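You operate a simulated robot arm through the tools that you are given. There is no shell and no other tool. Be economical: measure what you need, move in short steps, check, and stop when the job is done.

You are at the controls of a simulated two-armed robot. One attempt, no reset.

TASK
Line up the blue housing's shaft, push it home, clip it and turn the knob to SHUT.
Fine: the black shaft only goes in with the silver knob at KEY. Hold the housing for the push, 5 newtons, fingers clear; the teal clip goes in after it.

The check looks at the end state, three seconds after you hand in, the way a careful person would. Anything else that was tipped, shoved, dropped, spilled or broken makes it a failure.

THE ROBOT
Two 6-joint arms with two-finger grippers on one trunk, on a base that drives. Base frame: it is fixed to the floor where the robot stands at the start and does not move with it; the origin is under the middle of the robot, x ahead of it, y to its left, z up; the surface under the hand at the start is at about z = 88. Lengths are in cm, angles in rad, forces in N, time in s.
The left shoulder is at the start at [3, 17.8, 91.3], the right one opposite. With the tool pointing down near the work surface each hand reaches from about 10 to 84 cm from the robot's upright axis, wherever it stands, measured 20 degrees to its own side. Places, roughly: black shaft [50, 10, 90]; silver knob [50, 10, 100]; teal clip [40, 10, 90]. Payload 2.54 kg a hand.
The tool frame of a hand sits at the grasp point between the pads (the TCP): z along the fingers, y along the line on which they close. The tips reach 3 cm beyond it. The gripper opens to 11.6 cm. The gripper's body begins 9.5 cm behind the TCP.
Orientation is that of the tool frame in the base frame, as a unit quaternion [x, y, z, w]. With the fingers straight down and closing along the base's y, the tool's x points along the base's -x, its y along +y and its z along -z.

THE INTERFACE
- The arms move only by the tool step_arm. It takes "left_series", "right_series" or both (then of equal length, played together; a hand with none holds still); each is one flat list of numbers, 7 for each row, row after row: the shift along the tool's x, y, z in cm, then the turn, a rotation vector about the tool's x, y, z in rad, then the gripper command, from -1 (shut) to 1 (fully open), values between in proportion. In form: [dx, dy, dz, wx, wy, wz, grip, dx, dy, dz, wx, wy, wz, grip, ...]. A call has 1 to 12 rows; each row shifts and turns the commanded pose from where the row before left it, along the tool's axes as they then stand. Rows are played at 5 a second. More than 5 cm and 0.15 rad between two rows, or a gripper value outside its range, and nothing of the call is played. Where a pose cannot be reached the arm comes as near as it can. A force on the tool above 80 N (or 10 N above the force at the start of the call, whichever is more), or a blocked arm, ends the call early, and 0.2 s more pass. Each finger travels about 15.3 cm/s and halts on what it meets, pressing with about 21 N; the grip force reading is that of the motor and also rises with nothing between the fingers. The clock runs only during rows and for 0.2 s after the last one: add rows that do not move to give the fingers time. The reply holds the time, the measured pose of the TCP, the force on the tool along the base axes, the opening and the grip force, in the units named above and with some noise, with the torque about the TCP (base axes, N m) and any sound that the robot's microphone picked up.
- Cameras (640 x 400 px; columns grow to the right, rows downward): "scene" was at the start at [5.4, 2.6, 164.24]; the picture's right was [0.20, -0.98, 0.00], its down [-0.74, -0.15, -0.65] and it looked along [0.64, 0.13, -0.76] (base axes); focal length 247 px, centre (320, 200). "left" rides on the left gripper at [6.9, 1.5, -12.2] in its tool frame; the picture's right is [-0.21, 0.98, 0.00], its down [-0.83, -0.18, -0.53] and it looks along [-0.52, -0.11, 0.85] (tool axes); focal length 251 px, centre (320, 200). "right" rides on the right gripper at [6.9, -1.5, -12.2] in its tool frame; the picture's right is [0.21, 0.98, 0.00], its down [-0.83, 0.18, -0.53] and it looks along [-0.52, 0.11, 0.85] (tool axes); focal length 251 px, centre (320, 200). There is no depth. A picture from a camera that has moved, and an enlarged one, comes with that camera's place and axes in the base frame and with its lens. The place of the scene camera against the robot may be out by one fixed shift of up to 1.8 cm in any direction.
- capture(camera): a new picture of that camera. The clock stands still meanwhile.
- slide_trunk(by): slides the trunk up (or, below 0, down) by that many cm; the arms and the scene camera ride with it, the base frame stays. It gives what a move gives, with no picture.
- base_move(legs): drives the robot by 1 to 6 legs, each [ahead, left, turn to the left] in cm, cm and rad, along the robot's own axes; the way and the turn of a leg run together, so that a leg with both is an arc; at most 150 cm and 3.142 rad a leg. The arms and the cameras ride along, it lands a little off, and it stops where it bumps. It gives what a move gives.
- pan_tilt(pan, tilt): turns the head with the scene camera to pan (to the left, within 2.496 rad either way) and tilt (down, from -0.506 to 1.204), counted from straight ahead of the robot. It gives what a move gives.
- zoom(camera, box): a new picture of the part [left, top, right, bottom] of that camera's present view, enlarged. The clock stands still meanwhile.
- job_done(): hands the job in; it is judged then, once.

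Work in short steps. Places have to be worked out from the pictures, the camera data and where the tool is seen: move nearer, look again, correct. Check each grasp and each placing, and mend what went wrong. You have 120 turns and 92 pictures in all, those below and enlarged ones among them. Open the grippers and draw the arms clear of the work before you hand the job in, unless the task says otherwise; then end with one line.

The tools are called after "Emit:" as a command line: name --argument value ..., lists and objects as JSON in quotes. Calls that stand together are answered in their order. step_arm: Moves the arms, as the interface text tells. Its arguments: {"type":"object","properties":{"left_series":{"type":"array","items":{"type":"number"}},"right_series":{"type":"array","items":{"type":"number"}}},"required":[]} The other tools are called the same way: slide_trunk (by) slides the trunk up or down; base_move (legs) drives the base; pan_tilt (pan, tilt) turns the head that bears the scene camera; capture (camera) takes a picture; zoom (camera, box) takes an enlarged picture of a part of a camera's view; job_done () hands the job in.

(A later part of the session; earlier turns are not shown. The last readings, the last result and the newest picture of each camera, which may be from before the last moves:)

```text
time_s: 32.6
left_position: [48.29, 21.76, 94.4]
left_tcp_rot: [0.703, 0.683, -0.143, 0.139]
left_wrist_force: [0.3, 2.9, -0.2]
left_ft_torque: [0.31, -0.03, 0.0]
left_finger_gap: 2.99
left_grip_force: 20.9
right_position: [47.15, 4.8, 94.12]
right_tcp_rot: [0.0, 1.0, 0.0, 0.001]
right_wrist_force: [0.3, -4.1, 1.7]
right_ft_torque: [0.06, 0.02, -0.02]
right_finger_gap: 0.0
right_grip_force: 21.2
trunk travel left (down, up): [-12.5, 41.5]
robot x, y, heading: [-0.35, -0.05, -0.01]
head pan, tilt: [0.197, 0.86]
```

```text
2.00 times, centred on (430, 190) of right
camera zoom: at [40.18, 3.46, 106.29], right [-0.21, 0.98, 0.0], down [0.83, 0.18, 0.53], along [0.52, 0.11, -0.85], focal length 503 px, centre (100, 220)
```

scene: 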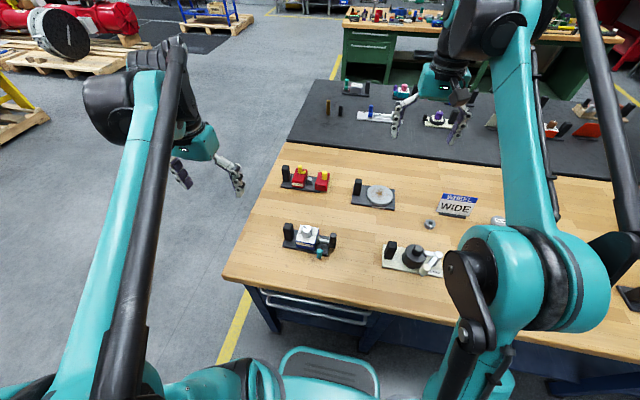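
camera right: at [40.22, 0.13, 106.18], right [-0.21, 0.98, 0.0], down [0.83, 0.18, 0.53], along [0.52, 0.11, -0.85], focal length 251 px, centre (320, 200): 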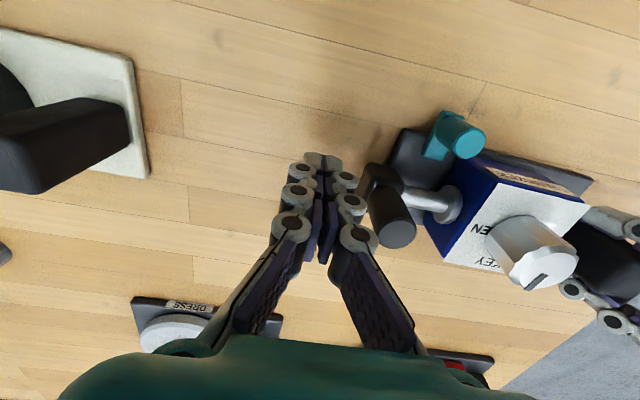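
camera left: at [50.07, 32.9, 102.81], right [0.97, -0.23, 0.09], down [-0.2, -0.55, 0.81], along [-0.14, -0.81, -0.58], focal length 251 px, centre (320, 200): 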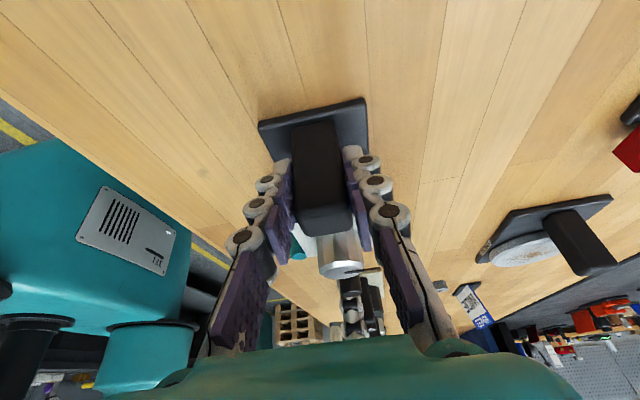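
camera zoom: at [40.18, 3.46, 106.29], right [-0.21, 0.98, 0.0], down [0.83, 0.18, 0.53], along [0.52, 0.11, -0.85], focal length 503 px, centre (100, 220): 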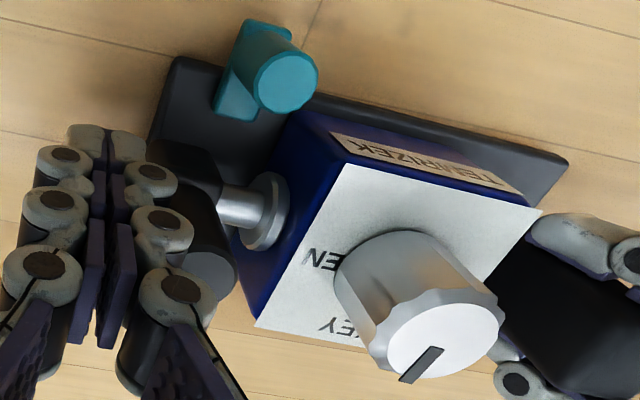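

Emit:
step_arm --right_series '[0, 0.15, 0, 0, 0, 0, -1, 0, 0.15, 0, 0, 0, 0, -1, 0, 0.15, 0, 0, 0, 0, -1, 0, 0, 0, 0, 0, 0, -1]'

```text
time_s: 33.6
left_position: [48.19, 21.81, 94.4]
left_tcp_rot: [0.704, 0.682, -0.142, 0.139]
left_wrist_force: [0.5, 3.6, 1.0]
left_ft_torque: [0.27, -0.05, 0.06]
left_finger_gap: 2.98
left_grip_force: 21.5
right_position: [47.07, 5.39, 94.1]
right_tcp_rot: [-0.001, 1.0, -0.001, 0.0]
right_wrist_force: [-0.3, -2.4, -0.8]
right_ft_torque: [0.06, -0.04, 0.03]
right_finger_gap: 0.01
right_grip_force: 21.0
trunk travel left (down, up): [-12.5, 41.5]
robot x, y, heading: [-0.03, -0.13, -0.002]
head pan, tilt: [0.197, 0.86]
```

Force is still low, so it keeps sliding; I continue in 0.12 cm steps.

Emit:
step_arm --right_series '[0, 0.12, 0, 0, 0, 0, -1, 0, 0.12, 0, 0, 0, 0, -1, 0, 0.12, 0, 0, 0, 0, -1, 0, 0, 0, 0, 0, 0, -1]'

Emit:
zoom --camera "right" --box '[270, 90, 590, 290]'

```text
time_s: 34.6
left_position: [48.27, 21.67, 94.27]
left_tcp_rot: [0.703, 0.683, -0.141, 0.139]
left_wrist_force: [1.7, 3.2, -0.3]
left_ft_torque: [0.24, -0.01, 0.08]
left_finger_gap: 2.96
left_grip_force: 21.1
right_position: [47.11, 5.58, 94.08]
right_tcp_rot: [0.0, 1.0, 0.0, 0.0]
right_wrist_force: [0.1, -4.6, 0.1]
right_ft_torque: [0.03, -0.04, 0.02]
right_finger_gap: 0.0
right_grip_force: 20.9
trunk travel left (down, up): [-12.5, 41.5]
robot x, y, heading: [0.18, 0.08, -0.001]
head pan, tilt: [0.197, 0.86]
```

```text
2.00 times, centred on (430, 190) of right
camera zoom: at [40.19, 4.27, 106.27], right [-0.21, 0.98, 0.0], down [0.83, 0.18, 0.53], along [0.52, 0.11, -0.85], focal length 503 px, centre (100, 220)
```

zoom: 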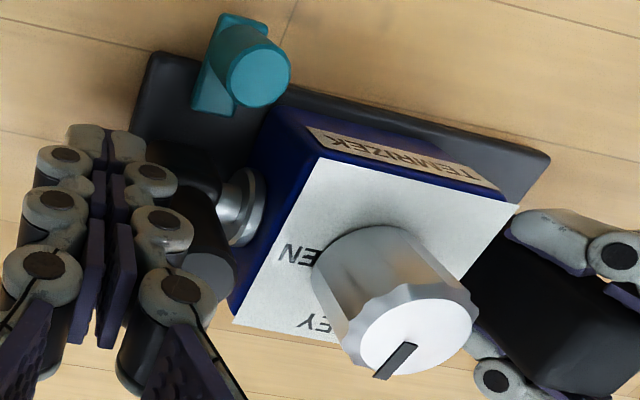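

Only a few mm of rod are left; I keep pushing gently until the force rises.

Emit:
step_arm --right_series '[0, 0.1, 0, 0, 0, 0, -1, 0, 0.1, 0, 0, 0, 0, -1, 0, 0.1, 0, 0, 0, 0, -1, 0, 0, 0, 0, 0, 0, -1]'

```text
time_s: 35.6
left_position: [48.21, 21.72, 94.33]
left_tcp_rot: [0.704, 0.682, -0.142, 0.139]
left_wrist_force: [0.8, 3.8, 0.1]
left_ft_torque: [0.21, 0.03, 0.02]
left_finger_gap: 2.93
left_grip_force: 21.4
right_position: [47.2, 6.1, 94.12]
right_tcp_rot: [-0.001, 1.0, 0.001, 0.0]
right_wrist_force: [0.1, -3.3, -0.4]
right_ft_torque: [0.07, -0.01, 0.01]
right_finger_gap: 0.01
right_grip_force: 21.0
trunk travel left (down, up): [-12.5, 41.5]
robot x, y, heading: [0.33, -0.01, -0.001]
head pan, tilt: [0.197, 0.86]
```

Emit:
step_arm --right_series '[0, 0.1, 0, 0, 0, 0, -1, 0, 0.1, 0, 0, 0, 0, -1, 0, 0, 0, 0, 0, 0, -1]'

Emit:
zoom --camera "right" --box '[270, 90, 590, 290]'

```text
time_s: 36.4
left_position: [48.31, 21.71, 94.33]
left_tcp_rot: [0.704, 0.682, -0.142, 0.139]
left_wrist_force: [1.0, 2.5, -0.4]
left_ft_torque: [0.16, 0.03, 0.05]
left_finger_gap: 2.97
left_grip_force: 20.7
right_position: [47.29, 6.13, 94.13]
right_tcp_rot: [0.0, 1.0, 0.0, 0.0]
right_wrist_force: [-0.6, -3.7, -0.8]
right_ft_torque: [0.06, -0.01, 0.02]
right_finger_gap: 0.0
right_grip_force: 20.8
trunk travel left (down, up): [-12.5, 41.5]
robot x, y, heading: [-0.05, 0.17, -0.005]
head pan, tilt: [0.197, 0.86]
```

```text
2.00 times, centred on (430, 190) of right
camera zoom: at [40.18, 4.74, 106.27], right [-0.21, 0.98, 0.0], down [0.83, 0.18, 0.53], along [0.52, 0.11, -0.85], focal length 503 px, centre (100, 220)
```

zoom: 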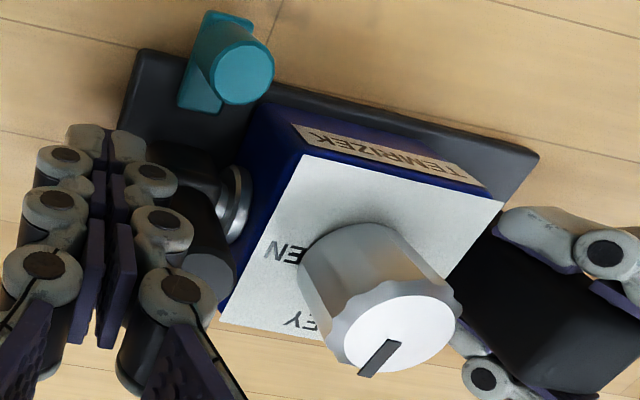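

Emit:
step_arm --right_series '[0, 0.1, 0, 0, 0, 0, -1, 0, 0.1, 0, 0, 0, 0, -1, 0, 0.1, 0, 0, 0, 0, -1, 0, 0, 0, 0, 0, 0, -1]'

Emit:
zoom --camera "right" --box '[270, 90, 590, 290]'

```text
time_s: 37.4
left_position: [48.2, 21.78, 94.25]
left_tcp_rot: [0.703, 0.683, -0.142, 0.139]
left_wrist_force: [1.2, 2.5, 0.1]
left_ft_torque: [0.28, 0.06, 0.12]
left_finger_gap: 2.95
left_grip_force: 20.9
right_position: [47.24, 6.48, 94.2]
right_tcp_rot: [0.0, 1.0, 0.0, 0.001]
right_wrist_force: [-1.8, -2.4, -1.1]
right_ft_torque: [0.04, 0.0, 0.03]
right_finger_gap: 0.0
right_grip_force: 21.1
trunk travel left (down, up): [-12.5, 41.5]
robot x, y, heading: [-0.06, -0.03, 0.001]
head pan, tilt: [0.197, 0.86]
```

```text
2.00 times, centred on (430, 190) of right
camera zoom: at [40.15, 5.04, 106.3], right [-0.21, 0.98, 0.0], down [0.83, 0.18, 0.53], along [0.52, 0.11, -0.85], focal length 503 px, centre (100, 220)
```

zoom: 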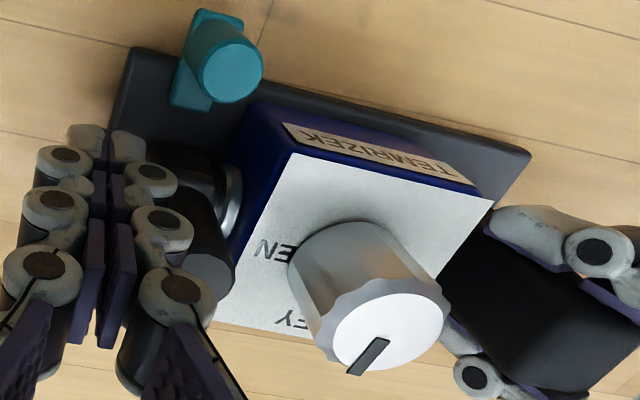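

Emit:
step_arm --right_series '[0, 0.1, 0, 0, 0, 0, -1, 0, 0.1, 0, 0, 0, 0, -1, 0, 0, 0, 0, 0, 0, -1]'

```text
time_s: 38.2
left_position: [48.26, 21.87, 94.2]
left_tcp_rot: [0.703, 0.683, -0.141, 0.138]
left_wrist_force: [3.2, 11.3, 0.6]
left_ft_torque: [0.13, 0.02, 0.4]
left_finger_gap: 2.97
left_grip_force: 21.2
right_position: [47.17, 6.68, 94.16]
right_tcp_rot: [0.0, 1.0, -0.001, 0.0]
right_wrist_force: [-5.0, -12.3, 0.3]
right_ft_torque: [0.15, -0.06, 0.05]
right_finger_gap: 0.0
right_grip_force: 20.8
trunk travel left (down, up): [-12.5, 41.5]
robot x, y, heading: [0.1, 0.14, 0.003]
head pan, tilt: [0.197, 0.86]
```

The force jumped to 12 N: end stop reached, shaft home. I back off at once and look.

Emit:
step_arm --right_series '[0, -0.2, 0, 0, 0, 0, -1, 0, -1, 0, 0, 0, 0, -1, 0, -2, 0, 0, 0, 0, -1, 0, -2, -2, 0, 0, 0, -1, 0, 0, 0, 0, 0, 0, -1]'

Emit:
zoom --camera "right" --box '[330, 60, 570, 210]'

Emit:
zoom --camera "scene" --box '[280, 210, 350, 260]'

```text
time_s: 39.4
left_position: [48.34, 21.7, 94.4]
left_tcp_rot: [0.704, 0.682, -0.142, 0.138]
left_wrist_force: [0.8, -0.9, -0.8]
left_ft_torque: [-0.33, 0.16, 0.05]
left_finger_gap: 2.95
left_grip_force: 20.9
right_position: [47.06, 1.35, 96.06]
right_tcp_rot: [0.0, 1.0, 0.0, 0.0]
right_wrist_force: [-0.7, 0.1, -0.8]
right_ft_torque: [0.03, 0.01, 0.01]
right_finger_gap: 0.0
right_grip_force: 20.9
trunk travel left (down, up): [-12.5, 41.5]
robot x, y, heading: [-0.12, -0.14, -0.001]
head pan, tilt: [0.197, 0.86]
```

```text
2.67 times, centred on (450, 135) of right
camera zoom: at [40.15, -0.03, 108.29], right [-0.21, 0.98, 0.0], down [0.83, 0.18, 0.53], along [0.52, 0.11, -0.85], focal length 670 px, centre (-27, 373)
```

zoom: 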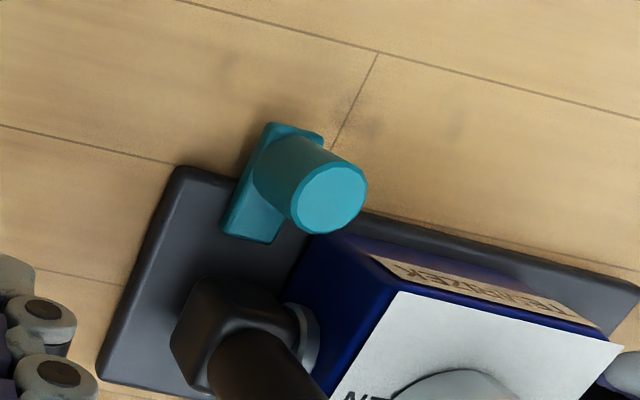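

```text
8.00 times, centred on (315, 235) of scene
camera zoom: at [5.4, 2.61, 164.24], right [0.2, -0.98, 0.0], down [-0.74, -0.15, -0.65], along [0.64, 0.13, -0.76], focal length 1979 px, centre (360, -80)
```

zoom: 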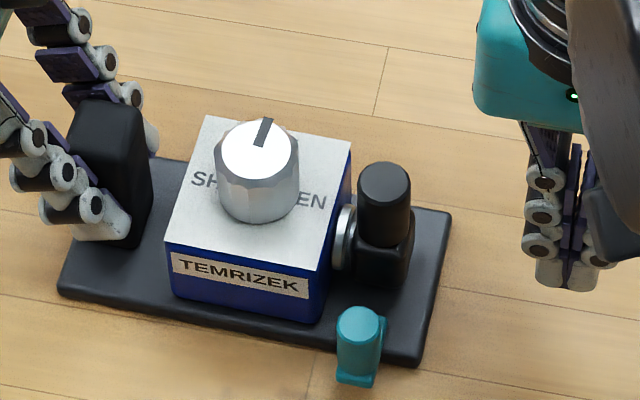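

The shaft is home and stays. Before touching the clip I look at it from low in front with the right camera, to see where it goes.

Emit:
step_arm --right_series '[4, 0, -2, 0, 0, 0, 0, 4.5, 0, -1, 0, 0, 0, 1, 4.5, 2, 0, 0, 0, 0, 1, 0, 4.5, 0, 0, 0, 0, 1, 0, 0, 0, 0, -0.15, 0, 1, 0, 0, 0, 0, -0.15, 0, 1, 0, 0, 0, 0, -0.15, 0, 1, 0, 0, 0, 0, -0.15, 0, 1, 0, 0, 0, 0, -0.15, 0, 1, 2.5, 0, 2.7, 0, 0, 0, 1, 0, 0, 0, 0, 0, 0, 1]'

Emit:
capture --camera "right"

```text
time_s: 41.8
left_position: [48.29, 21.78, 94.27]
left_tcp_rot: [0.703, 0.683, -0.142, 0.139]
left_wrist_force: [-0.1, -1.2, 0.3]
left_ft_torque: [-0.16, 0.12, -0.02]
left_finger_gap: 2.95
left_grip_force: 21.2
right_position: [34.23, 8.01, 95.39]
right_tcp_rot: [-0.001, 0.93, 0.001, 0.367]
right_wrist_force: [0.3, 0.4, 0.5]
right_ft_torque: [-0.02, -0.01, -0.03]
right_finger_gap: 11.62
right_grip_force: 0.0
trunk travel left (down, up): [-12.5, 41.5]
robot x, y, heading: [0.04, 0.19, -0.003]
head pan, tilt: [0.197, 0.86]
```

```text
52 pictures are left
camera right: at [20.72, 6.55, 99.65], right [-0.16, 0.98, -0.15], down [0.24, 0.18, 0.95], along [0.96, 0.11, -0.26], focal length 251 px, centre (320, 200)
```

right: 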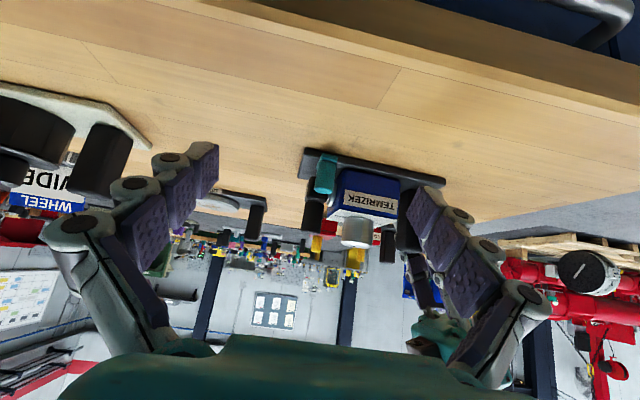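

Emit:
zoom --camera "right" --box '[290, 135, 410, 255]'

```text
3.33 times, centred on (350, 195) of right
camera zoom: at [20.72, 6.55, 99.65], right [-0.16, 0.98, -0.15], down [0.24, 0.18, 0.95], along [0.96, 0.11, -0.26], focal length 838 px, centre (220, 217)
```

zoom: 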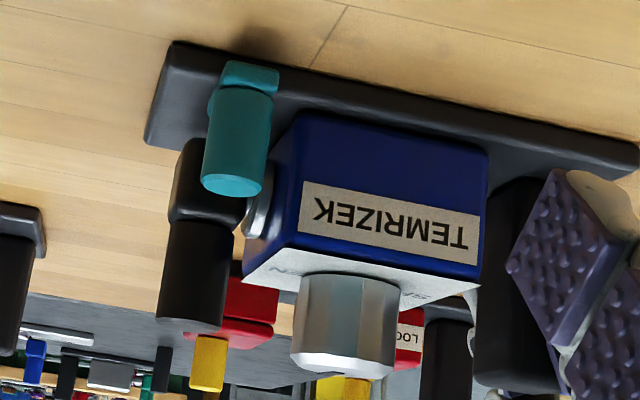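

The tab lies on the plate at z≈89.5–90, in line with the shaft's block, so the clip slides in +x under/into the block. I level the right hand, narrow the fingers to a 1 cm cradle and come up in front of the peg ([43.1, 9.4]).

Emit:
step_arm --right_series '[0, 0, -1, 0, 0.15, 0, 0.2, 0, 0, 0, 0, 0.15, 0, -0.4, 0, 0, 0, 0, 0.15, 0, -0.8, 0, 0, 0, 0, 0.15, 0, -0.83, 0, 0, 0, 0, 0.15, 0, -0.83, -2, 0.7, 0.7, 0, 0, 0, -0.83, -2, 0.7, 0.7, 0, 0, 0, -0.83, 0, 0, 0, 0, 0, 0, -0.83]'

Emit:
zoom --camera "right" --box '[200, 60, 520, 260]'

```text
time_s: 43.6
left_position: [48.27, 21.81, 94.25]
left_tcp_rot: [0.703, 0.683, -0.143, 0.139]
left_wrist_force: [-1.2, -0.1, -0.9]
left_ft_torque: [-0.17, 0.04, 0.0]
left_finger_gap: 2.96
left_grip_force: 20.7
right_position: [37.75, 9.28, 94.72]
right_tcp_rot: [0.0, 1.0, 0.001, 0.0]
right_wrist_force: [-0.4, 0.2, -0.3]
right_ft_torque: [0.01, 0.01, -0.02]
right_finger_gap: 1.0
right_grip_force: 0.1
trunk travel left (down, up): [-12.5, 41.5]
robot x, y, heading: [0.03, -0.11, 0.002]
head pan, tilt: [0.197, 0.86]
```

```text
2.00 times, centred on (360, 160) of right
camera zoom: at [30.61, 7.88, 106.88], right [-0.21, 0.98, 0.0], down [0.83, 0.18, 0.53], along [0.52, 0.11, -0.85], focal length 503 px, centre (240, 280)
```

zoom: 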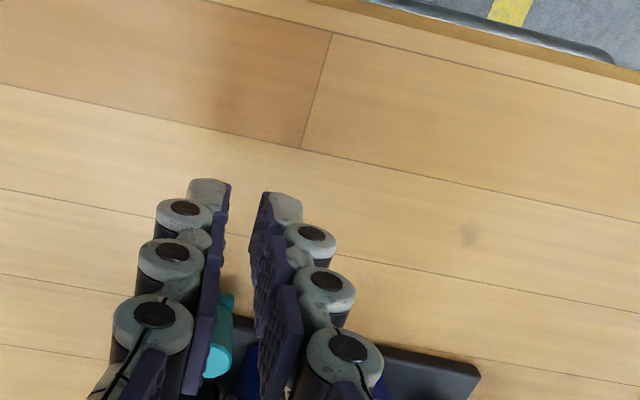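

The cradle's midline runs onto the peg. I lower to z 93.4 and advance to just short of it.

Emit:
step_arm --right_series '[0, 0.1, 1.3, 0, 0, 0, -0.83, -1, 0, 0, 0, 0, 0, -0.83, -1, 0, 0, 0, 0, 0, -0.83, -0.5, 0, 0, 0, 0, 0, -0.83, 0, 0, 0, 0, 0, 0, -0.83]'

Emit:
zoom --camera "right" --box '[200, 60, 520, 260]'

Emit:
zoom --camera "scene" --box '[280, 210, 350, 260]'

```text
time_s: 44.8
left_position: [48.21, 21.82, 94.19]
left_tcp_rot: [0.703, 0.683, -0.142, 0.139]
left_wrist_force: [0.0, 0.2, -0.6]
left_ft_torque: [0.01, 0.0, 0.02]
left_finger_gap: 2.93
left_grip_force: 21.2
right_position: [39.99, 9.4, 93.38]
right_tcp_rot: [-0.001, 1.0, 0.0, 0.0]
right_wrist_force: [0.8, 0.7, -0.3]
right_ft_torque: [0.0, -0.01, 0.02]
right_finger_gap: 1.0
right_grip_force: 0.2
trunk travel left (down, up): [-12.5, 41.5]
robot x, y, heading: [0.31, -0.2, 0.001]
head pan, tilt: [0.197, 0.86]
```

```text
2.00 times, centred on (360, 160) of right
camera zoom: at [33.02, 8.01, 105.59], right [-0.21, 0.98, 0.0], down [0.83, 0.18, 0.53], along [0.52, 0.11, -0.85], focal length 503 px, centre (240, 280)
```

zoom: 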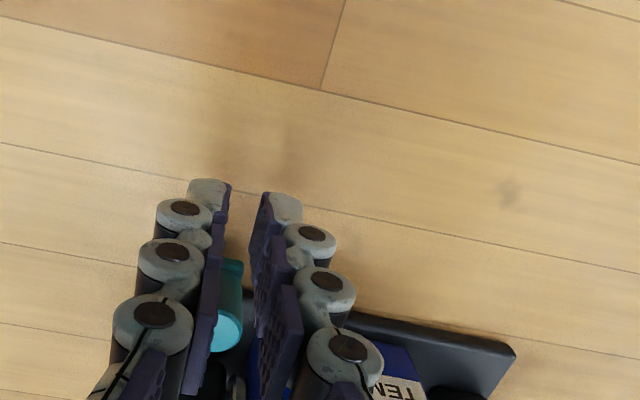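

```text
8.00 times, centred on (315, 235) of scene
camera zoom: at [5.42, 2.62, 164.23], right [0.2, -0.98, 0.0], down [-0.74, -0.15, -0.65], along [0.64, 0.13, -0.76], focal length 1979 px, centre (360, -80)
```

zoom: 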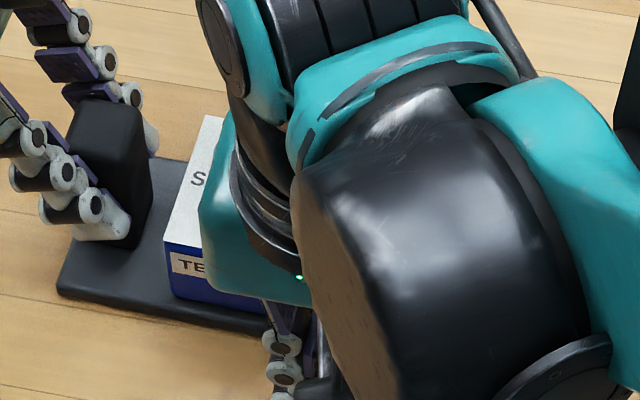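

Aligned. I advance in small steps until the peg is met, watching the force.

Emit:
step_arm --right_series '[-0.3, 0, 0, 0, 0, 0, -0.83, -0.3, 0, 0, 0, 0, 0, -0.83, -0.2, 0, 0, 0, 0, 0, -0.83, -0.2, 0, 0, 0, 0, 0, -0.83, 0, 0, 0, 0, 0, 0, -0.83]'

Emit:
zoom --camera "right" --box '[200, 60, 520, 260]'

```text
time_s: 46.0
left_position: [48.36, 21.72, 94.18]
left_tcp_rot: [0.703, 0.683, -0.142, 0.14]
left_wrist_force: [0.8, 1.2, -0.2]
left_ft_torque: [0.06, 0.01, 0.0]
left_finger_gap: 2.97
left_grip_force: 20.7
right_position: [41.08, 9.5, 93.47]
right_tcp_rot: [0.0, 1.0, 0.0, 0.0]
right_wrist_force: [-0.7, -0.1, -0.4]
right_ft_torque: [-0.01, -0.01, 0.01]
right_finger_gap: 1.0
right_grip_force: 0.0
trunk travel left (down, up): [-12.5, 41.5]
robot x, y, heading: [-0.09, -0.08, -0.002]
head pan, tilt: [0.197, 0.86]
```

```text
2.00 times, centred on (360, 160) of right
camera zoom: at [34.04, 8.04, 105.6], right [-0.21, 0.98, 0.0], down [0.83, 0.18, 0.53], along [0.52, 0.11, -0.85], focal length 503 px, centre (240, 280)
```

zoom: 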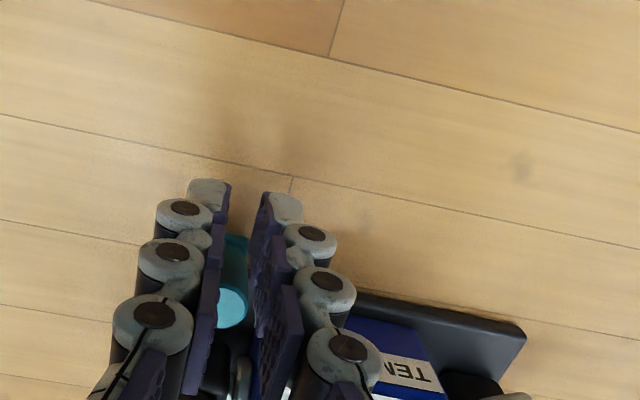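

Emit:
step_arm --right_series '[-0.2, 0, 0, 0, 0, 0, -0.83, -0.2, 0, 0, 0, 0, 0, -0.83, -0.15, 0, 0, 0, 0, 0, -0.83, 0, 0, 0, 0, 0, 0, -0.83]'

Emit:
zoom --camera "right" --box '[200, 60, 520, 260]'

```text
time_s: 47.0
left_position: [48.27, 21.84, 94.26]
left_tcp_rot: [0.703, 0.683, -0.142, 0.139]
left_wrist_force: [0.7, 0.3, -0.7]
left_ft_torque: [0.06, -0.02, 0.04]
left_finger_gap: 3.0
left_grip_force: 20.8
right_position: [41.53, 9.54, 93.37]
right_tcp_rot: [0.0, 1.0, 0.0, 0.0]
right_wrist_force: [-1.3, -0.8, 0.1]
right_ft_torque: [-0.02, -0.02, 0.01]
right_finger_gap: 0.98
right_grip_force: 0.0
trunk travel left (down, up): [-12.5, 41.5]
robot x, y, heading: [-0.18, 0.12, -0.004]
head pan, tilt: [0.197, 0.86]
```

```text
2.00 times, centred on (360, 160) of right
camera zoom: at [34.55, 8.04, 105.59], right [-0.21, 0.98, 0.0], down [0.83, 0.18, 0.53], along [0.52, 0.11, -0.85], focal length 503 px, centre (240, 280)
```

zoom: 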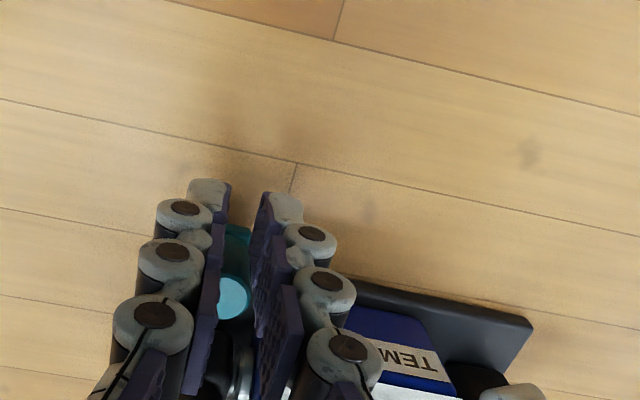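

Emit:
step_arm --right_series '[-0.15, 0, 0, 0, 0, 0, -0.83, -0.15, 0, 0, 0, 0, 0, -0.83, -0.15, 0, 0, 0, 0, 0, -0.83, 0, 0, 0, 0, 0, 0, -0.83]'

Emit:
zoom --camera "right" --box '[200, 60, 520, 260]'

```text
time_s: 48.0
left_position: [48.4, 21.8, 94.24]
left_tcp_rot: [0.703, 0.683, -0.142, 0.139]
left_wrist_force: [1.5, 0.4, 0.6]
left_ft_torque: [0.03, -0.01, 0.02]
left_finger_gap: 2.99
left_grip_force: 21.2
right_position: [42.09, 9.48, 93.41]
right_tcp_rot: [0.0, 1.0, 0.0, 0.0]
right_wrist_force: [-1.0, -0.5, -0.1]
right_ft_torque: [0.0, 0.06, -0.01]
right_finger_gap: 1.02
right_grip_force: 0.2
trunk travel left (down, up): [-12.5, 41.5]
robot x, y, heading: [-0.0, -0.03, -0.0]
head pan, tilt: [0.197, 0.86]
```

```text
2.00 times, centred on (360, 160) of right
camera zoom: at [35.04, 8.05, 105.6], right [-0.21, 0.98, 0.0], down [0.83, 0.18, 0.53], along [0.52, 0.11, -0.85], focal length 503 px, centre (240, 280)
```

zoom: 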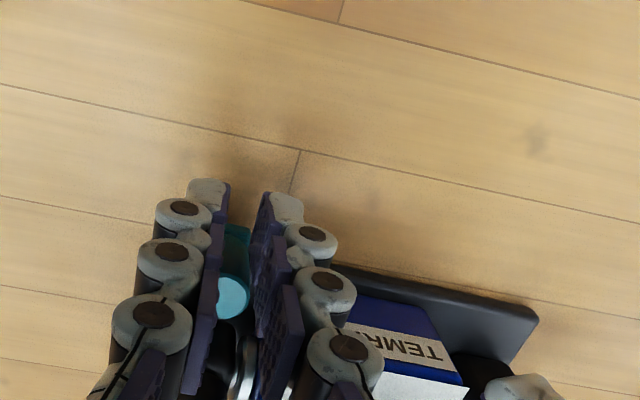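

The peg now moves with the fingers at about 1–2 N. I continue.

Emit:
step_arm --right_series '[-0.15, 0, 0, 0, 0, 0, -0.83, -0.15, 0, 0, 0, 0, 0, -0.83, -0.15, 0, 0, 0, 0, 0, -0.83, 0, 0, 0, 0, 0, 0, -0.83]'

Emit:
zoom --camera "right" --box '[200, 60, 520, 260]'

```text
time_s: 49.0
left_position: [48.24, 21.82, 94.24]
left_tcp_rot: [0.703, 0.683, -0.142, 0.14]
left_wrist_force: [0.3, 1.2, -0.9]
left_ft_torque: [0.07, 0.0, 0.04]
left_finger_gap: 2.92
left_grip_force: 21.5
right_position: [42.41, 9.37, 93.47]
right_tcp_rot: [0.0, 1.0, 0.0, 0.0]
right_wrist_force: [-0.9, -0.8, 0.5]
right_ft_torque: [0.02, 0.01, -0.04]
right_finger_gap: 0.99
right_grip_force: 0.3
trunk travel left (down, up): [-12.5, 41.5]
robot x, y, heading: [0.1, -0.21, 0.003]
head pan, tilt: [0.197, 0.86]
```

```text
2.00 times, centred on (360, 160) of right
camera zoom: at [35.46, 8.04, 105.61], right [-0.21, 0.98, 0.0], down [0.83, 0.18, 0.53], along [0.52, 0.11, -0.85], focal length 503 px, centre (240, 280)
```

zoom: 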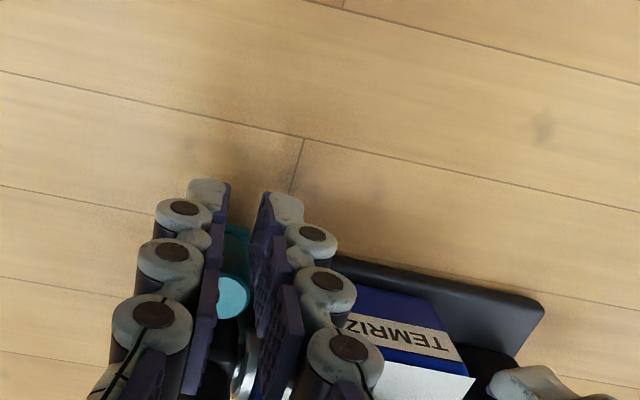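

Emit:
step_arm --right_series '[-0.15, 0, 0, 0, 0, 0, -0.83, -0.15, 0, 0, 0, 0, 0, -0.83, -0.1, 0, 0, 0, 0, 0, -0.83, 0, 0, 0, 0, 0, 0, -0.83]'

Emit:
step_arm --right_series '[-0.1, 0, 0, 0, 0, 0, -0.83, -0.1, 0, 0, 0, 0, 0, -0.83, 0, 0, 0, 0, 0, 0, -0.83]'

Emit:
zoom --camera "right" --box '[200, 60, 520, 260]'

```text
time_s: 50.0
left_position: [48.33, 21.74, 94.25]
left_tcp_rot: [0.703, 0.683, -0.142, 0.139]
left_wrist_force: [1.4, 0.8, 0.3]
left_ft_torque: [0.09, 0.0, 0.19]
left_finger_gap: 2.96
left_grip_force: 21.4
right_position: [42.82, 9.46, 93.42]
right_tcp_rot: [0.0, 1.0, 0.0, 0.0]
right_wrist_force: [-2.3, -0.6, 0.3]
right_ft_torque: [0.03, 0.05, -0.01]
right_finger_gap: 1.03
right_grip_force: 0.2
trunk travel left (down, up): [-12.5, 41.5]
robot x, y, heading: [0.16, 0.17, 0.0]
head pan, tilt: [0.197, 0.86]
```

```text
time_s: 50.8
left_position: [48.23, 21.87, 94.35]
left_tcp_rot: [0.703, 0.683, -0.141, 0.139]
left_wrist_force: [8.7, 3.2, 0.2]
left_ft_torque: [-0.03, -0.12, 0.88]
left_finger_gap: 2.98
left_grip_force: 21.2
right_position: [43.06, 9.53, 93.34]
right_tcp_rot: [0.0, 1.0, 0.0, -0.001]
right_wrist_force: [-11.1, -1.4, 3.6]
right_ft_torque: [-0.01, 0.2, -0.1]
right_finger_gap: 1.06
right_grip_force: 0.9
trunk travel left (down, up): [-12.5, 41.5]
robot x, y, heading: [0.01, 0.2, -0.001]
head pan, tilt: [0.197, 0.86]
```

```text
2.00 times, centred on (360, 160) of right
camera zoom: at [36.0, 8.04, 105.59], right [-0.21, 0.98, 0.0], down [0.83, 0.18, 0.53], along [0.52, 0.11, -0.85], focal length 503 px, centre (240, 280)
```

zoom: 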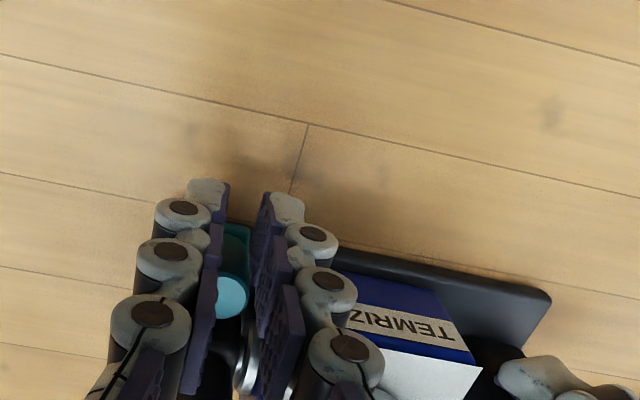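

A firm stop at 11 N after about 1.4 cm travel. I back off and look whether the clip is home.

Emit:
step_arm --right_series '[0.3, 0, 0, 0, 0, 0, -0.83, 1.5, 0, 0, 0, 0, 0, -0.83, 2, 0, -1.5, 0, 0, 0, -0.83, 1, -2.5, -3, 0, 0, 0, -0.83, 0, -4, -3, 0, 0, 0, -0.83, 0, -2.5, -1, 0, 0, 0, -0.83, 0, 0, 0, 0, 0, 0, -0.83]'

Emit:
capture --camera "right"

Emit:
zoom --camera "scene" --box '[280, 210, 350, 260]'

```text
time_s: 52.4
left_position: [48.31, 21.81, 94.24]
left_tcp_rot: [0.703, 0.683, -0.142, 0.139]
left_wrist_force: [0.2, -0.7, 0.0]
left_ft_torque: [-0.13, 0.13, -0.01]
left_finger_gap: 2.97
left_grip_force: 21.0
right_position: [38.14, 0.41, 102.05]
right_tcp_rot: [0.001, 1.0, -0.001, 0.0]
right_wrist_force: [-1.1, -0.8, 0.6]
right_ft_torque: [0.0, -0.03, -0.02]
right_finger_gap: 1.0
right_grip_force: 0.0
trunk travel left (down, up): [-12.5, 41.5]
robot x, y, heading: [0.16, 0.19, -0.002]
head pan, tilt: [0.197, 0.86]
```

```text
42 pictures are left
camera right: at [31.22, -1.0, 114.16], right [-0.21, 0.98, 0.0], down [0.83, 0.18, 0.53], along [0.52, 0.11, -0.85], focal length 251 px, centre (320, 200)
```

right: 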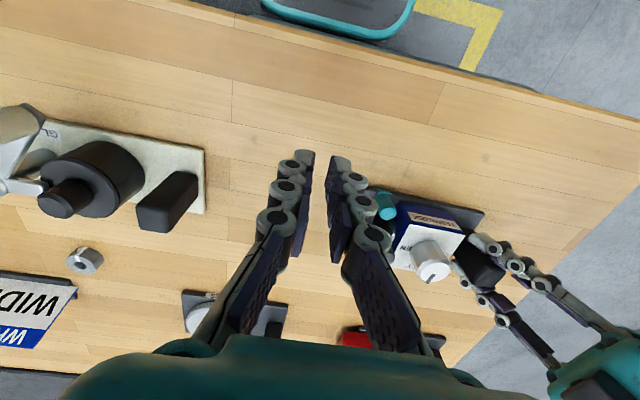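

```text
8.00 times, centred on (315, 235) of scene
camera zoom: at [5.41, 2.6, 164.23], right [0.2, -0.98, 0.0], down [-0.74, -0.15, -0.65], along [0.64, 0.13, -0.76], focal length 1979 px, centre (360, -80)
```

zoom: 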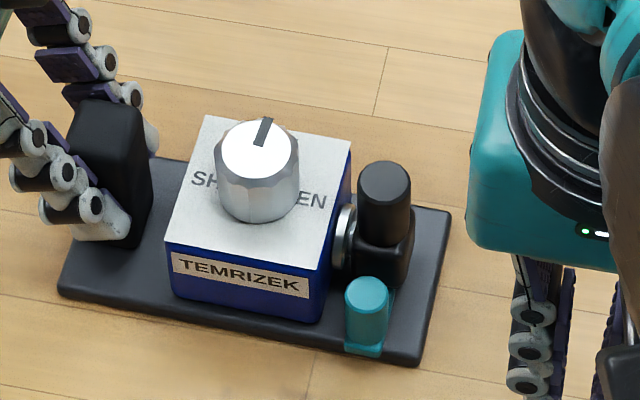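

Emit:
zoom --camera "scene" --box '[314, 226, 338, 258]'

Emit:
zoom --camera "right" --box '[350, 160, 510, 300]'

```text
12.50 times, centred on (326, 242) of scene
camera zoom: at [5.41, 2.6, 164.23], right [0.2, -0.98, 0.0], down [-0.74, -0.15, -0.65], along [0.64, 0.13, -0.76], focal length 3092 px, centre (245, -325)
```

zoom: 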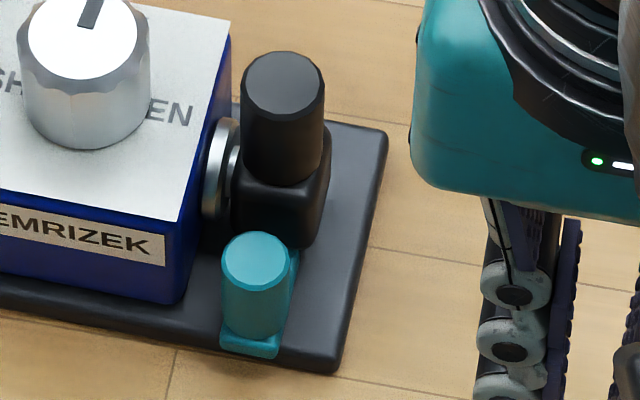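

```text
2.86 times, centred on (430, 230) of right
camera zoom: at [31.22, -1.0, 114.16], right [-0.21, 0.98, 0.0], down [0.83, 0.18, 0.53], along [0.52, 0.11, -0.85], focal length 718 px, centre (6, 114)
```

zoom: 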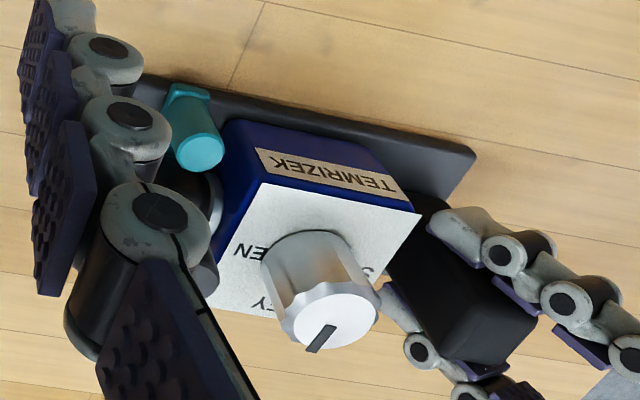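

The clip is in (front lip flush, hard stop) and the shaft has not moved back. Now back over the knob, hand pre-turned by +0.75, for the turn to SHUT.

Emit:
step_arm --right_series '[0, 0, -4, 0, 0, 0, -0.2, 0, 0, -3, 0, 0, 0, -0.2, -2.4, 3.53, 0, 0, 0, 0, -0.2, -2.4, 3.53, 0, 0, 0, 0, -0.2, -2.4, 3.53, 0, 0, 0, 0, -0.2, -2.4, 3.53, 0, 0, 0, 0, -0.2, 0, 0, 0, 0, 0, 0.15, -0.2, 0, 0, 0, 0, 0, 0.15, -0.2, 0, 0, 0, 0, 0, 0.15, -0.2, 0, 0, 0, 0, 0, 0.15, -0.2, 0, 0, 0, 0, 0, 0.15, -0.2, 0, 0, 0, 0, 0, 0, -0.2]'

Emit:
zoom --camera "right" --box '[200, 60, 440, 210]'

```text
time_s: 55.0
left_position: [48.24, 21.7, 94.28]
left_tcp_rot: [0.703, 0.683, -0.142, 0.139]
left_wrist_force: [1.1, -1.2, -0.5]
left_ft_torque: [-0.03, 0.06, 0.03]
left_finger_gap: 2.97
left_grip_force: 21.0
right_position: [47.89, 14.62, 108.99]
right_tcp_rot: [0.367, 0.93, 0.0, 0.0]
right_wrist_force: [0.1, -0.2, -1.1]
right_ft_torque: [0.01, 0.0, -0.03]
right_finger_gap: 4.65
right_grip_force: 0.1
trunk travel left (down, up): [-12.5, 41.5]
robot x, y, heading: [-0.23, -0.16, -0.003]
head pan, tilt: [0.197, 0.86]
```

```text
2.67 times, centred on (320, 135) of right
camera zoom: at [41.7, 18.26, 121.1], right [0.51, 0.86, 0.0], down [0.73, -0.43, 0.53], along [0.46, -0.27, -0.85], focal length 670 px, centre (320, 373)
```

zoom: 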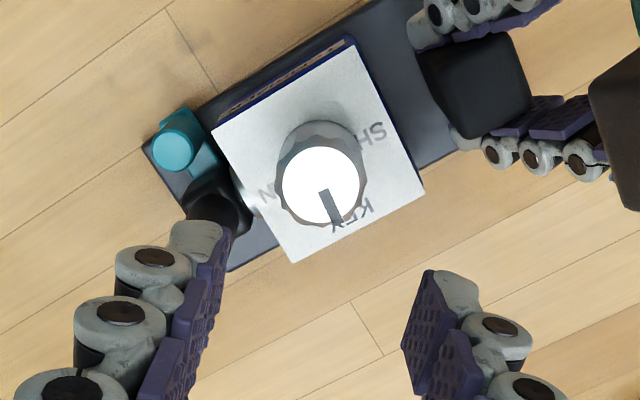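

Descending on the knob and closing slowly.

Emit:
step_arm --right_series '[0, -0.14, 3, 0, 0, 0, -0.2, 0, 0, 3, 0, 0, 0, -0.2, 0, 0, 2.5, 0, 0, 0, -0.2, 0, 0, 1.5, 0, 0, 0, -0.2, 0, 0, 0.9, 0, 0, 0, -0.2, 0, 0, 0, 0, 0, 0, -0.35, 0, 0, 0, 0, 0, 0, -0.42, 0, 0, 0, 0, 0, 0, -0.48, 0, 0, 0, 0, 0, 0, -0.55, 0, 0, 0, 0, 0, 0, -0.6]'

Emit:
zoom --camera "right" --box '[200, 90, 440, 240]'

```text
time_s: 57.2
left_position: [48.23, 21.6, 94.34]
left_tcp_rot: [0.704, 0.682, -0.142, 0.138]
left_wrist_force: [-8.2, -12.5, 1.8]
left_ft_torque: [-0.21, 0.13, -0.48]
left_finger_gap: 2.96
left_grip_force: 21.2
right_position: [47.78, 14.6, 97.93]
right_tcp_rot: [0.367, 0.93, 0.001, 0.001]
right_wrist_force: [8.8, 11.3, -0.8]
right_ft_torque: [0.27, -0.42, 0.01]
right_finger_gap: 3.3
right_grip_force: 21.3
trunk travel left (down, up): [-12.5, 41.5]
robot x, y, heading: [0.08, -0.39, -0.001]
head pan, tilt: [0.197, 0.86]
```

```text
2.67 times, centred on (320, 165) of right
camera zoom: at [41.61, 18.23, 110.17], right [0.51, 0.86, 0.0], down [0.73, -0.43, 0.53], along [0.46, -0.27, -0.85], focal length 670 px, centre (320, 293)
```

zoom: 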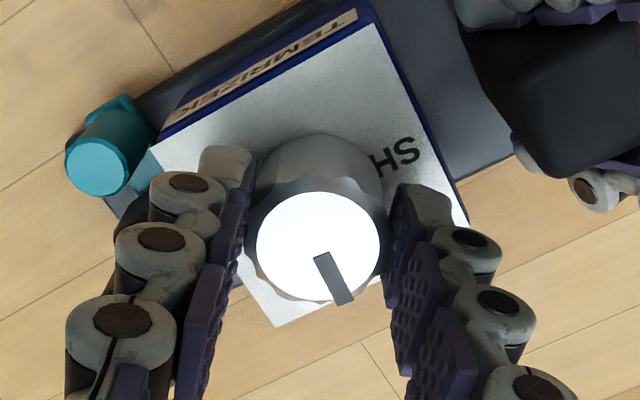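

Force of 14 N along the closing line; I shift 0.22 cm to relax it, then start the turn.

Emit:
step_arm --right_series '[0, 0.12, 0, 0, 0, 0, -0.6, 0, 0.1, 0, 0, 0, 0, -0.6, 0, 0, 0, 0, 0, 0, -0.7]'

Emit:
step_arm --right_series '[0, 0, 0, 0, 0, -0.1, -0.7, 0, 0, 0, 0, 0, -0.1, -0.7, 0, 0, 0, 0, 0, -0.1, -0.7, 0, 0, 0, 0, 0, 0, -0.7]'

```text
time_s: 58.0
left_position: [48.34, 21.7, 94.32]
left_tcp_rot: [0.703, 0.683, -0.142, 0.139]
left_wrist_force: [-1.5, -5.3, 9.5]
left_ft_torque: [-0.73, 0.08, -0.18]
left_finger_gap: 2.98
left_grip_force: 21.2
right_position: [47.76, 14.65, 98.04]
right_tcp_rot: [0.367, 0.93, -0.001, -0.001]
right_wrist_force: [1.8, 5.4, -7.3]
right_ft_torque: [0.07, 0.05, 0.0]
right_finger_gap: 3.32
right_grip_force: 21.5
trunk travel left (down, up): [-12.5, 41.5]
robot x, y, heading: [0.02, -0.21, 0.004]
head pan, tilt: [0.197, 0.86]
```

```text
time_s: 59.0
left_position: [48.24, 21.69, 94.3]
left_tcp_rot: [0.703, 0.683, -0.14, 0.139]
left_wrist_force: [7.9, 3.2, 6.3]
left_ft_torque: [-0.14, -0.27, 0.33]
left_finger_gap: 2.95
left_grip_force: 21.1
right_position: [47.87, 14.67, 98.07]
right_tcp_rot: [0.222, 0.975, 0.0, 0.001]
right_wrist_force: [-6.6, -1.5, -2.5]
right_ft_torque: [-0.15, 0.17, -0.01]
right_finger_gap: 3.31
right_grip_force: 20.9
trunk travel left (down, up): [-12.5, 41.5]
robot x, y, heading: [-0.07, 0.15, 0.003]
head pan, tilt: [0.197, 0.86]
```

Emit:
step_arm --right_series '[0.1, 0, 0.05, 0, 0, -0.1, -0.7, 0, 0, 0, 0, 0, -0.1, -0.7, 0, 0, 0, 0, 0, -0.1, -0.7, 0, 0, 0, 0, 0, 0, -0.7]'

Emit:
zoom --camera "right" --box '[200, 90, 440, 240]'

```text
time_s: 60.0
left_position: [48.28, 21.78, 94.31]
left_tcp_rot: [0.703, 0.683, -0.141, 0.138]
left_wrist_force: [6.9, 15.1, -0.5]
left_ft_torque: [0.71, -0.18, 0.2]
left_finger_gap: 2.98
left_grip_force: 20.8
right_position: [47.87, 14.5, 97.98]
right_tcp_rot: [0.075, 0.997, -0.001, -0.001]
right_wrist_force: [-4.1, -16.5, 8.2]
right_ft_torque: [-0.44, 0.1, -0.06]
right_finger_gap: 3.32
right_grip_force: 21.2
trunk travel left (down, up): [-12.5, 41.5]
robot x, y, heading: [-0.01, 0.05, -0.003]
head pan, tilt: [0.197, 0.86]
```

```text
2.67 times, centred on (320, 165) of right
camera zoom: at [40.69, 14.2, 110.18], right [-0.07, 1.0, 0.0], down [0.84, 0.06, 0.53], along [0.53, 0.03, -0.85], focal length 670 px, centre (320, 293)
```

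zoom: 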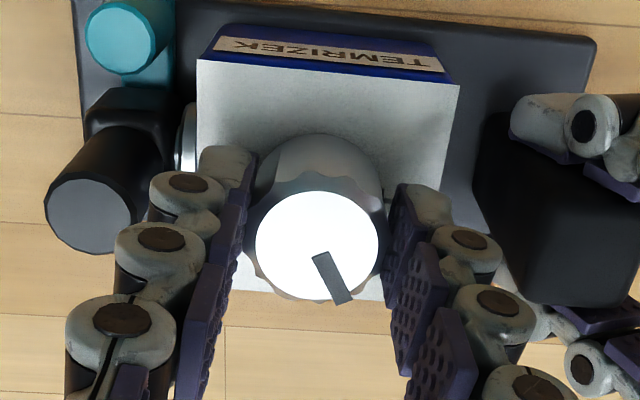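

Knob follows (pointer ~30° from KEY). I relieve y by −0.25 and turn on.

Emit:
step_arm --right_series '[0, -0.25, -0.06, 0, 0, 0, -0.7, 0.03, 0, 0, 0, 0, -0.1, -0.7, 0, 0, 0, 0, 0, -0.1, -0.7, 0, 0, 0, 0, 0, -0.1, -0.7, 0, 0, 0, 0, 0, 0, -0.7]'

```text
time_s: 61.2
left_position: [48.16, 21.79, 94.26]
left_tcp_rot: [0.703, 0.683, -0.141, 0.139]
left_wrist_force: [-4.5, 11.7, -0.7]
left_ft_torque: [0.14, 0.15, -0.29]
left_finger_gap: 2.96
left_grip_force: 20.4
right_position: [47.75, 14.46, 97.9]
right_tcp_rot: [-0.075, 0.997, 0.0, 0.0]
right_wrist_force: [3.2, -11.9, -0.3]
right_ft_torque: [-0.37, -0.18, -0.04]
right_finger_gap: 3.31
right_grip_force: 21.0
trunk travel left (down, up): [-12.5, 41.5]
robot x, y, heading: [-0.04, -0.05, 0.003]
head pan, tilt: [0.197, 0.86]
```

Emit:
step_arm --right_series '[-0.05, -0.2, 0, 0, 0, 0, -0.7, 0, 0, 0, 0, 0, -0.1, -0.7, 0, 0, 0, 0, 0, -0.1, -0.7, 0, 0, 0, 0, 0, -0.1, -0.7, 0, 0, 0, 0, 0, 0, -0.7]'

Emit:
zoom --camera "right" --box '[200, 90, 440, 240]'

```text
time_s: 62.4
left_position: [48.25, 21.69, 94.28]
left_tcp_rot: [0.704, 0.682, -0.143, 0.14]
left_wrist_force: [-2.0, -3.4, 1.0]
left_ft_torque: [-0.16, 0.04, -0.14]
left_finger_gap: 2.96
left_grip_force: 20.4
right_position: [47.85, 14.32, 98.08]
right_tcp_rot: [-0.224, 0.975, 0.001, 0.0]
right_wrist_force: [2.6, 3.9, -2.4]
right_ft_torque: [0.15, -0.09, 0.0]
right_finger_gap: 3.33
right_grip_force: 21.7
trunk travel left (down, up): [-12.5, 41.5]
robot x, y, heading: [-0.16, -0.25, -0.0]
head pan, tilt: [0.197, 0.86]
```

```text
2.67 times, centred on (320, 165) of right
camera zoom: at [42.2, 10.0, 110.21], right [-0.62, 0.79, 0.0], down [0.66, 0.52, 0.53], along [0.42, 0.33, -0.85], focal length 670 px, centre (320, 293)
```

zoom: 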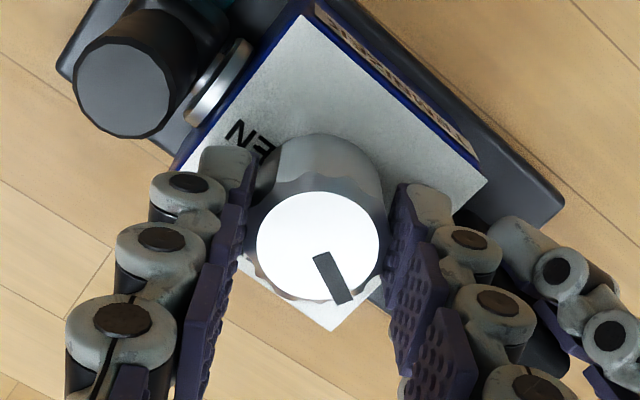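

Pointer about 64°; about 24° more to SHUT. I turn 0.3 more.

Emit:
step_arm --right_series '[0, 0, 0, 0, 0, -0.1, -0.7, 0, 0, 0, 0, 0, -0.1, -0.7, 0, 0, 0, 0, 0, -0.1, -0.7, 0, 0, 0, 0, 0, 0, -0.7]'

Emit:
zoom --camera "right" --box '[200, 90, 440, 240]'

```text
time_s: 63.4
left_position: [48.25, 21.82, 94.23]
left_tcp_rot: [0.704, 0.682, -0.141, 0.139]
left_wrist_force: [-3.4, -4.2, 5.2]
left_ft_torque: [-0.41, 0.0, -0.27]
left_finger_gap: 2.96
left_grip_force: 21.2
right_position: [47.87, 14.28, 98.02]
right_tcp_rot: [-0.367, 0.93, 0.0, -0.001]
right_wrist_force: [3.7, 4.8, -5.7]
right_ft_torque: [0.12, -0.09, 0.0]
right_finger_gap: 3.33
right_grip_force: 21.0
trunk travel left (down, up): [-12.5, 41.5]
robot x, y, heading: [0.34, -0.42, 0.001]
head pan, tilt: [0.197, 0.86]
```

```text
2.67 times, centred on (320, 165) of right
camera zoom: at [43.76, 8.54, 110.2], right [-0.82, 0.57, 0.0], down [0.48, 0.7, 0.53], along [0.3, 0.44, -0.85], focal length 670 px, centre (320, 293)
```

zoom: 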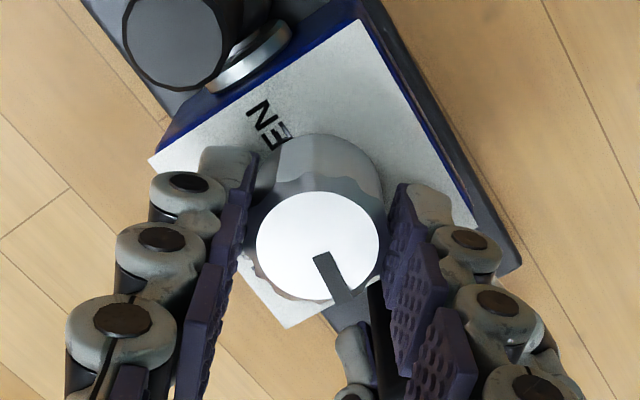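

Pointer ~81°; SHUT is at ~88°. I turn 0.13 more.

Emit:
step_arm --right_series '[0, 0, 0.04, 0, 0, -0.07, -0.7, 0, 0, 0, 0, 0, -0.06, -0.7, 0, 0, 0, 0, 0, 0, -0.7]'

Emit:
zoom --camera "right" --box '[200, 90, 440, 240]'

```text
time_s: 64.2
left_position: [48.24, 21.74, 94.4]
left_tcp_rot: [0.703, 0.683, -0.142, 0.139]
left_wrist_force: [-4.1, -5.8, -0.3]
left_ft_torque: [0.08, 0.12, -0.33]
left_finger_gap: 2.97
left_grip_force: 21.5
right_position: [47.91, 14.23, 98.01]
right_tcp_rot: [-0.427, 0.904, 0.001, -0.001]
right_wrist_force: [5.9, 3.9, 0.8]
right_ft_torque: [0.31, -0.2, -0.02]
right_finger_gap: 3.31
right_grip_force: 21.0
trunk travel left (down, up): [-12.5, 41.5]
robot x, y, heading: [0.24, -0.09, 0.003]
head pan, tilt: [0.197, 0.86]
```

```text
2.67 times, centred on (320, 165) of right
camera zoom: at [44.55, 8.03, 110.19], right [-0.89, 0.46, 0.0], down [0.39, 0.75, 0.53], along [0.24, 0.48, -0.85], focal length 670 px, centre (320, 293)
```

zoom: 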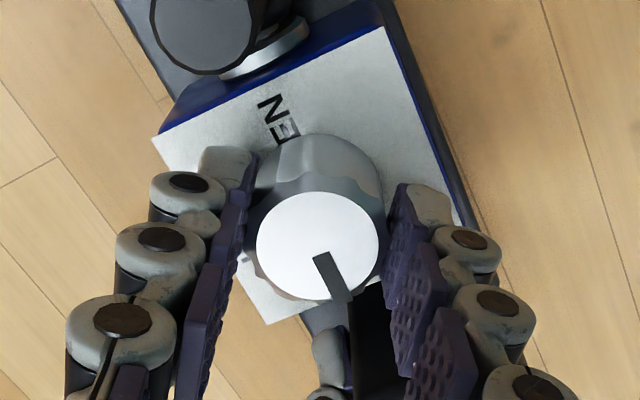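

Pointer ~88°: on SHUT. I release, rise straight up and check.

Emit:
step_arm --right_series '[0, 0, 0, 0, 0, 0, -0.35, 0, 0, 0, 0, 0, 0, -0.2, 0, 0, -2, 0, 0, 0, -0.2, 0, 0, -3, 0, 0, 0, -0.2, 0, 0, -3, 0, 0, 0.15, -0.2, 0, 0, -3, 0, 0, 0.15, -0.2, 0, 0, 0, 0, 0, 0.15, -0.2, 0, 0, 0, 0, 0, 0.15, -0.2, 0, 0, 0, 0, 0, 0.15, -0.2, 0, 0, 0, 0, 0, 0.13, -0.2, 0, 0, 0, 0, 0, 0, -0.2]'

Emit:
zoom --camera "right" --box '[200, 60, 440, 210]'

```text
time_s: 66.6
left_position: [48.24, 21.73, 94.33]
left_tcp_rot: [0.703, 0.683, -0.142, 0.139]
left_wrist_force: [0.7, -0.3, 0.0]
left_ft_torque: [0.07, 0.02, -0.05]
left_finger_gap: 2.96
left_grip_force: 20.8
right_position: [47.9, 14.28, 109.01]
right_tcp_rot: [0.001, 1.0, 0.0, 0.0]
right_wrist_force: [0.4, 0.3, -0.9]
right_ft_torque: [0.0, -0.03, 0.02]
right_finger_gap: 4.61
right_grip_force: 0.1
trunk travel left (down, up): [-12.5, 41.5]
robot x, y, heading: [0.09, 0.46, 0.002]
head pan, tilt: [0.197, 0.86]
```

```text
2.67 times, centred on (320, 135) of right
camera zoom: at [40.83, 12.84, 121.17], right [-0.21, 0.98, 0.0], down [0.83, 0.18, 0.53], along [0.52, 0.11, -0.85], focal length 670 px, centre (320, 373)
```

zoom: 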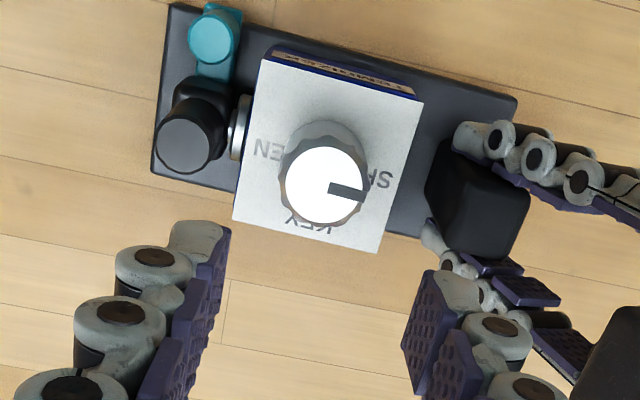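

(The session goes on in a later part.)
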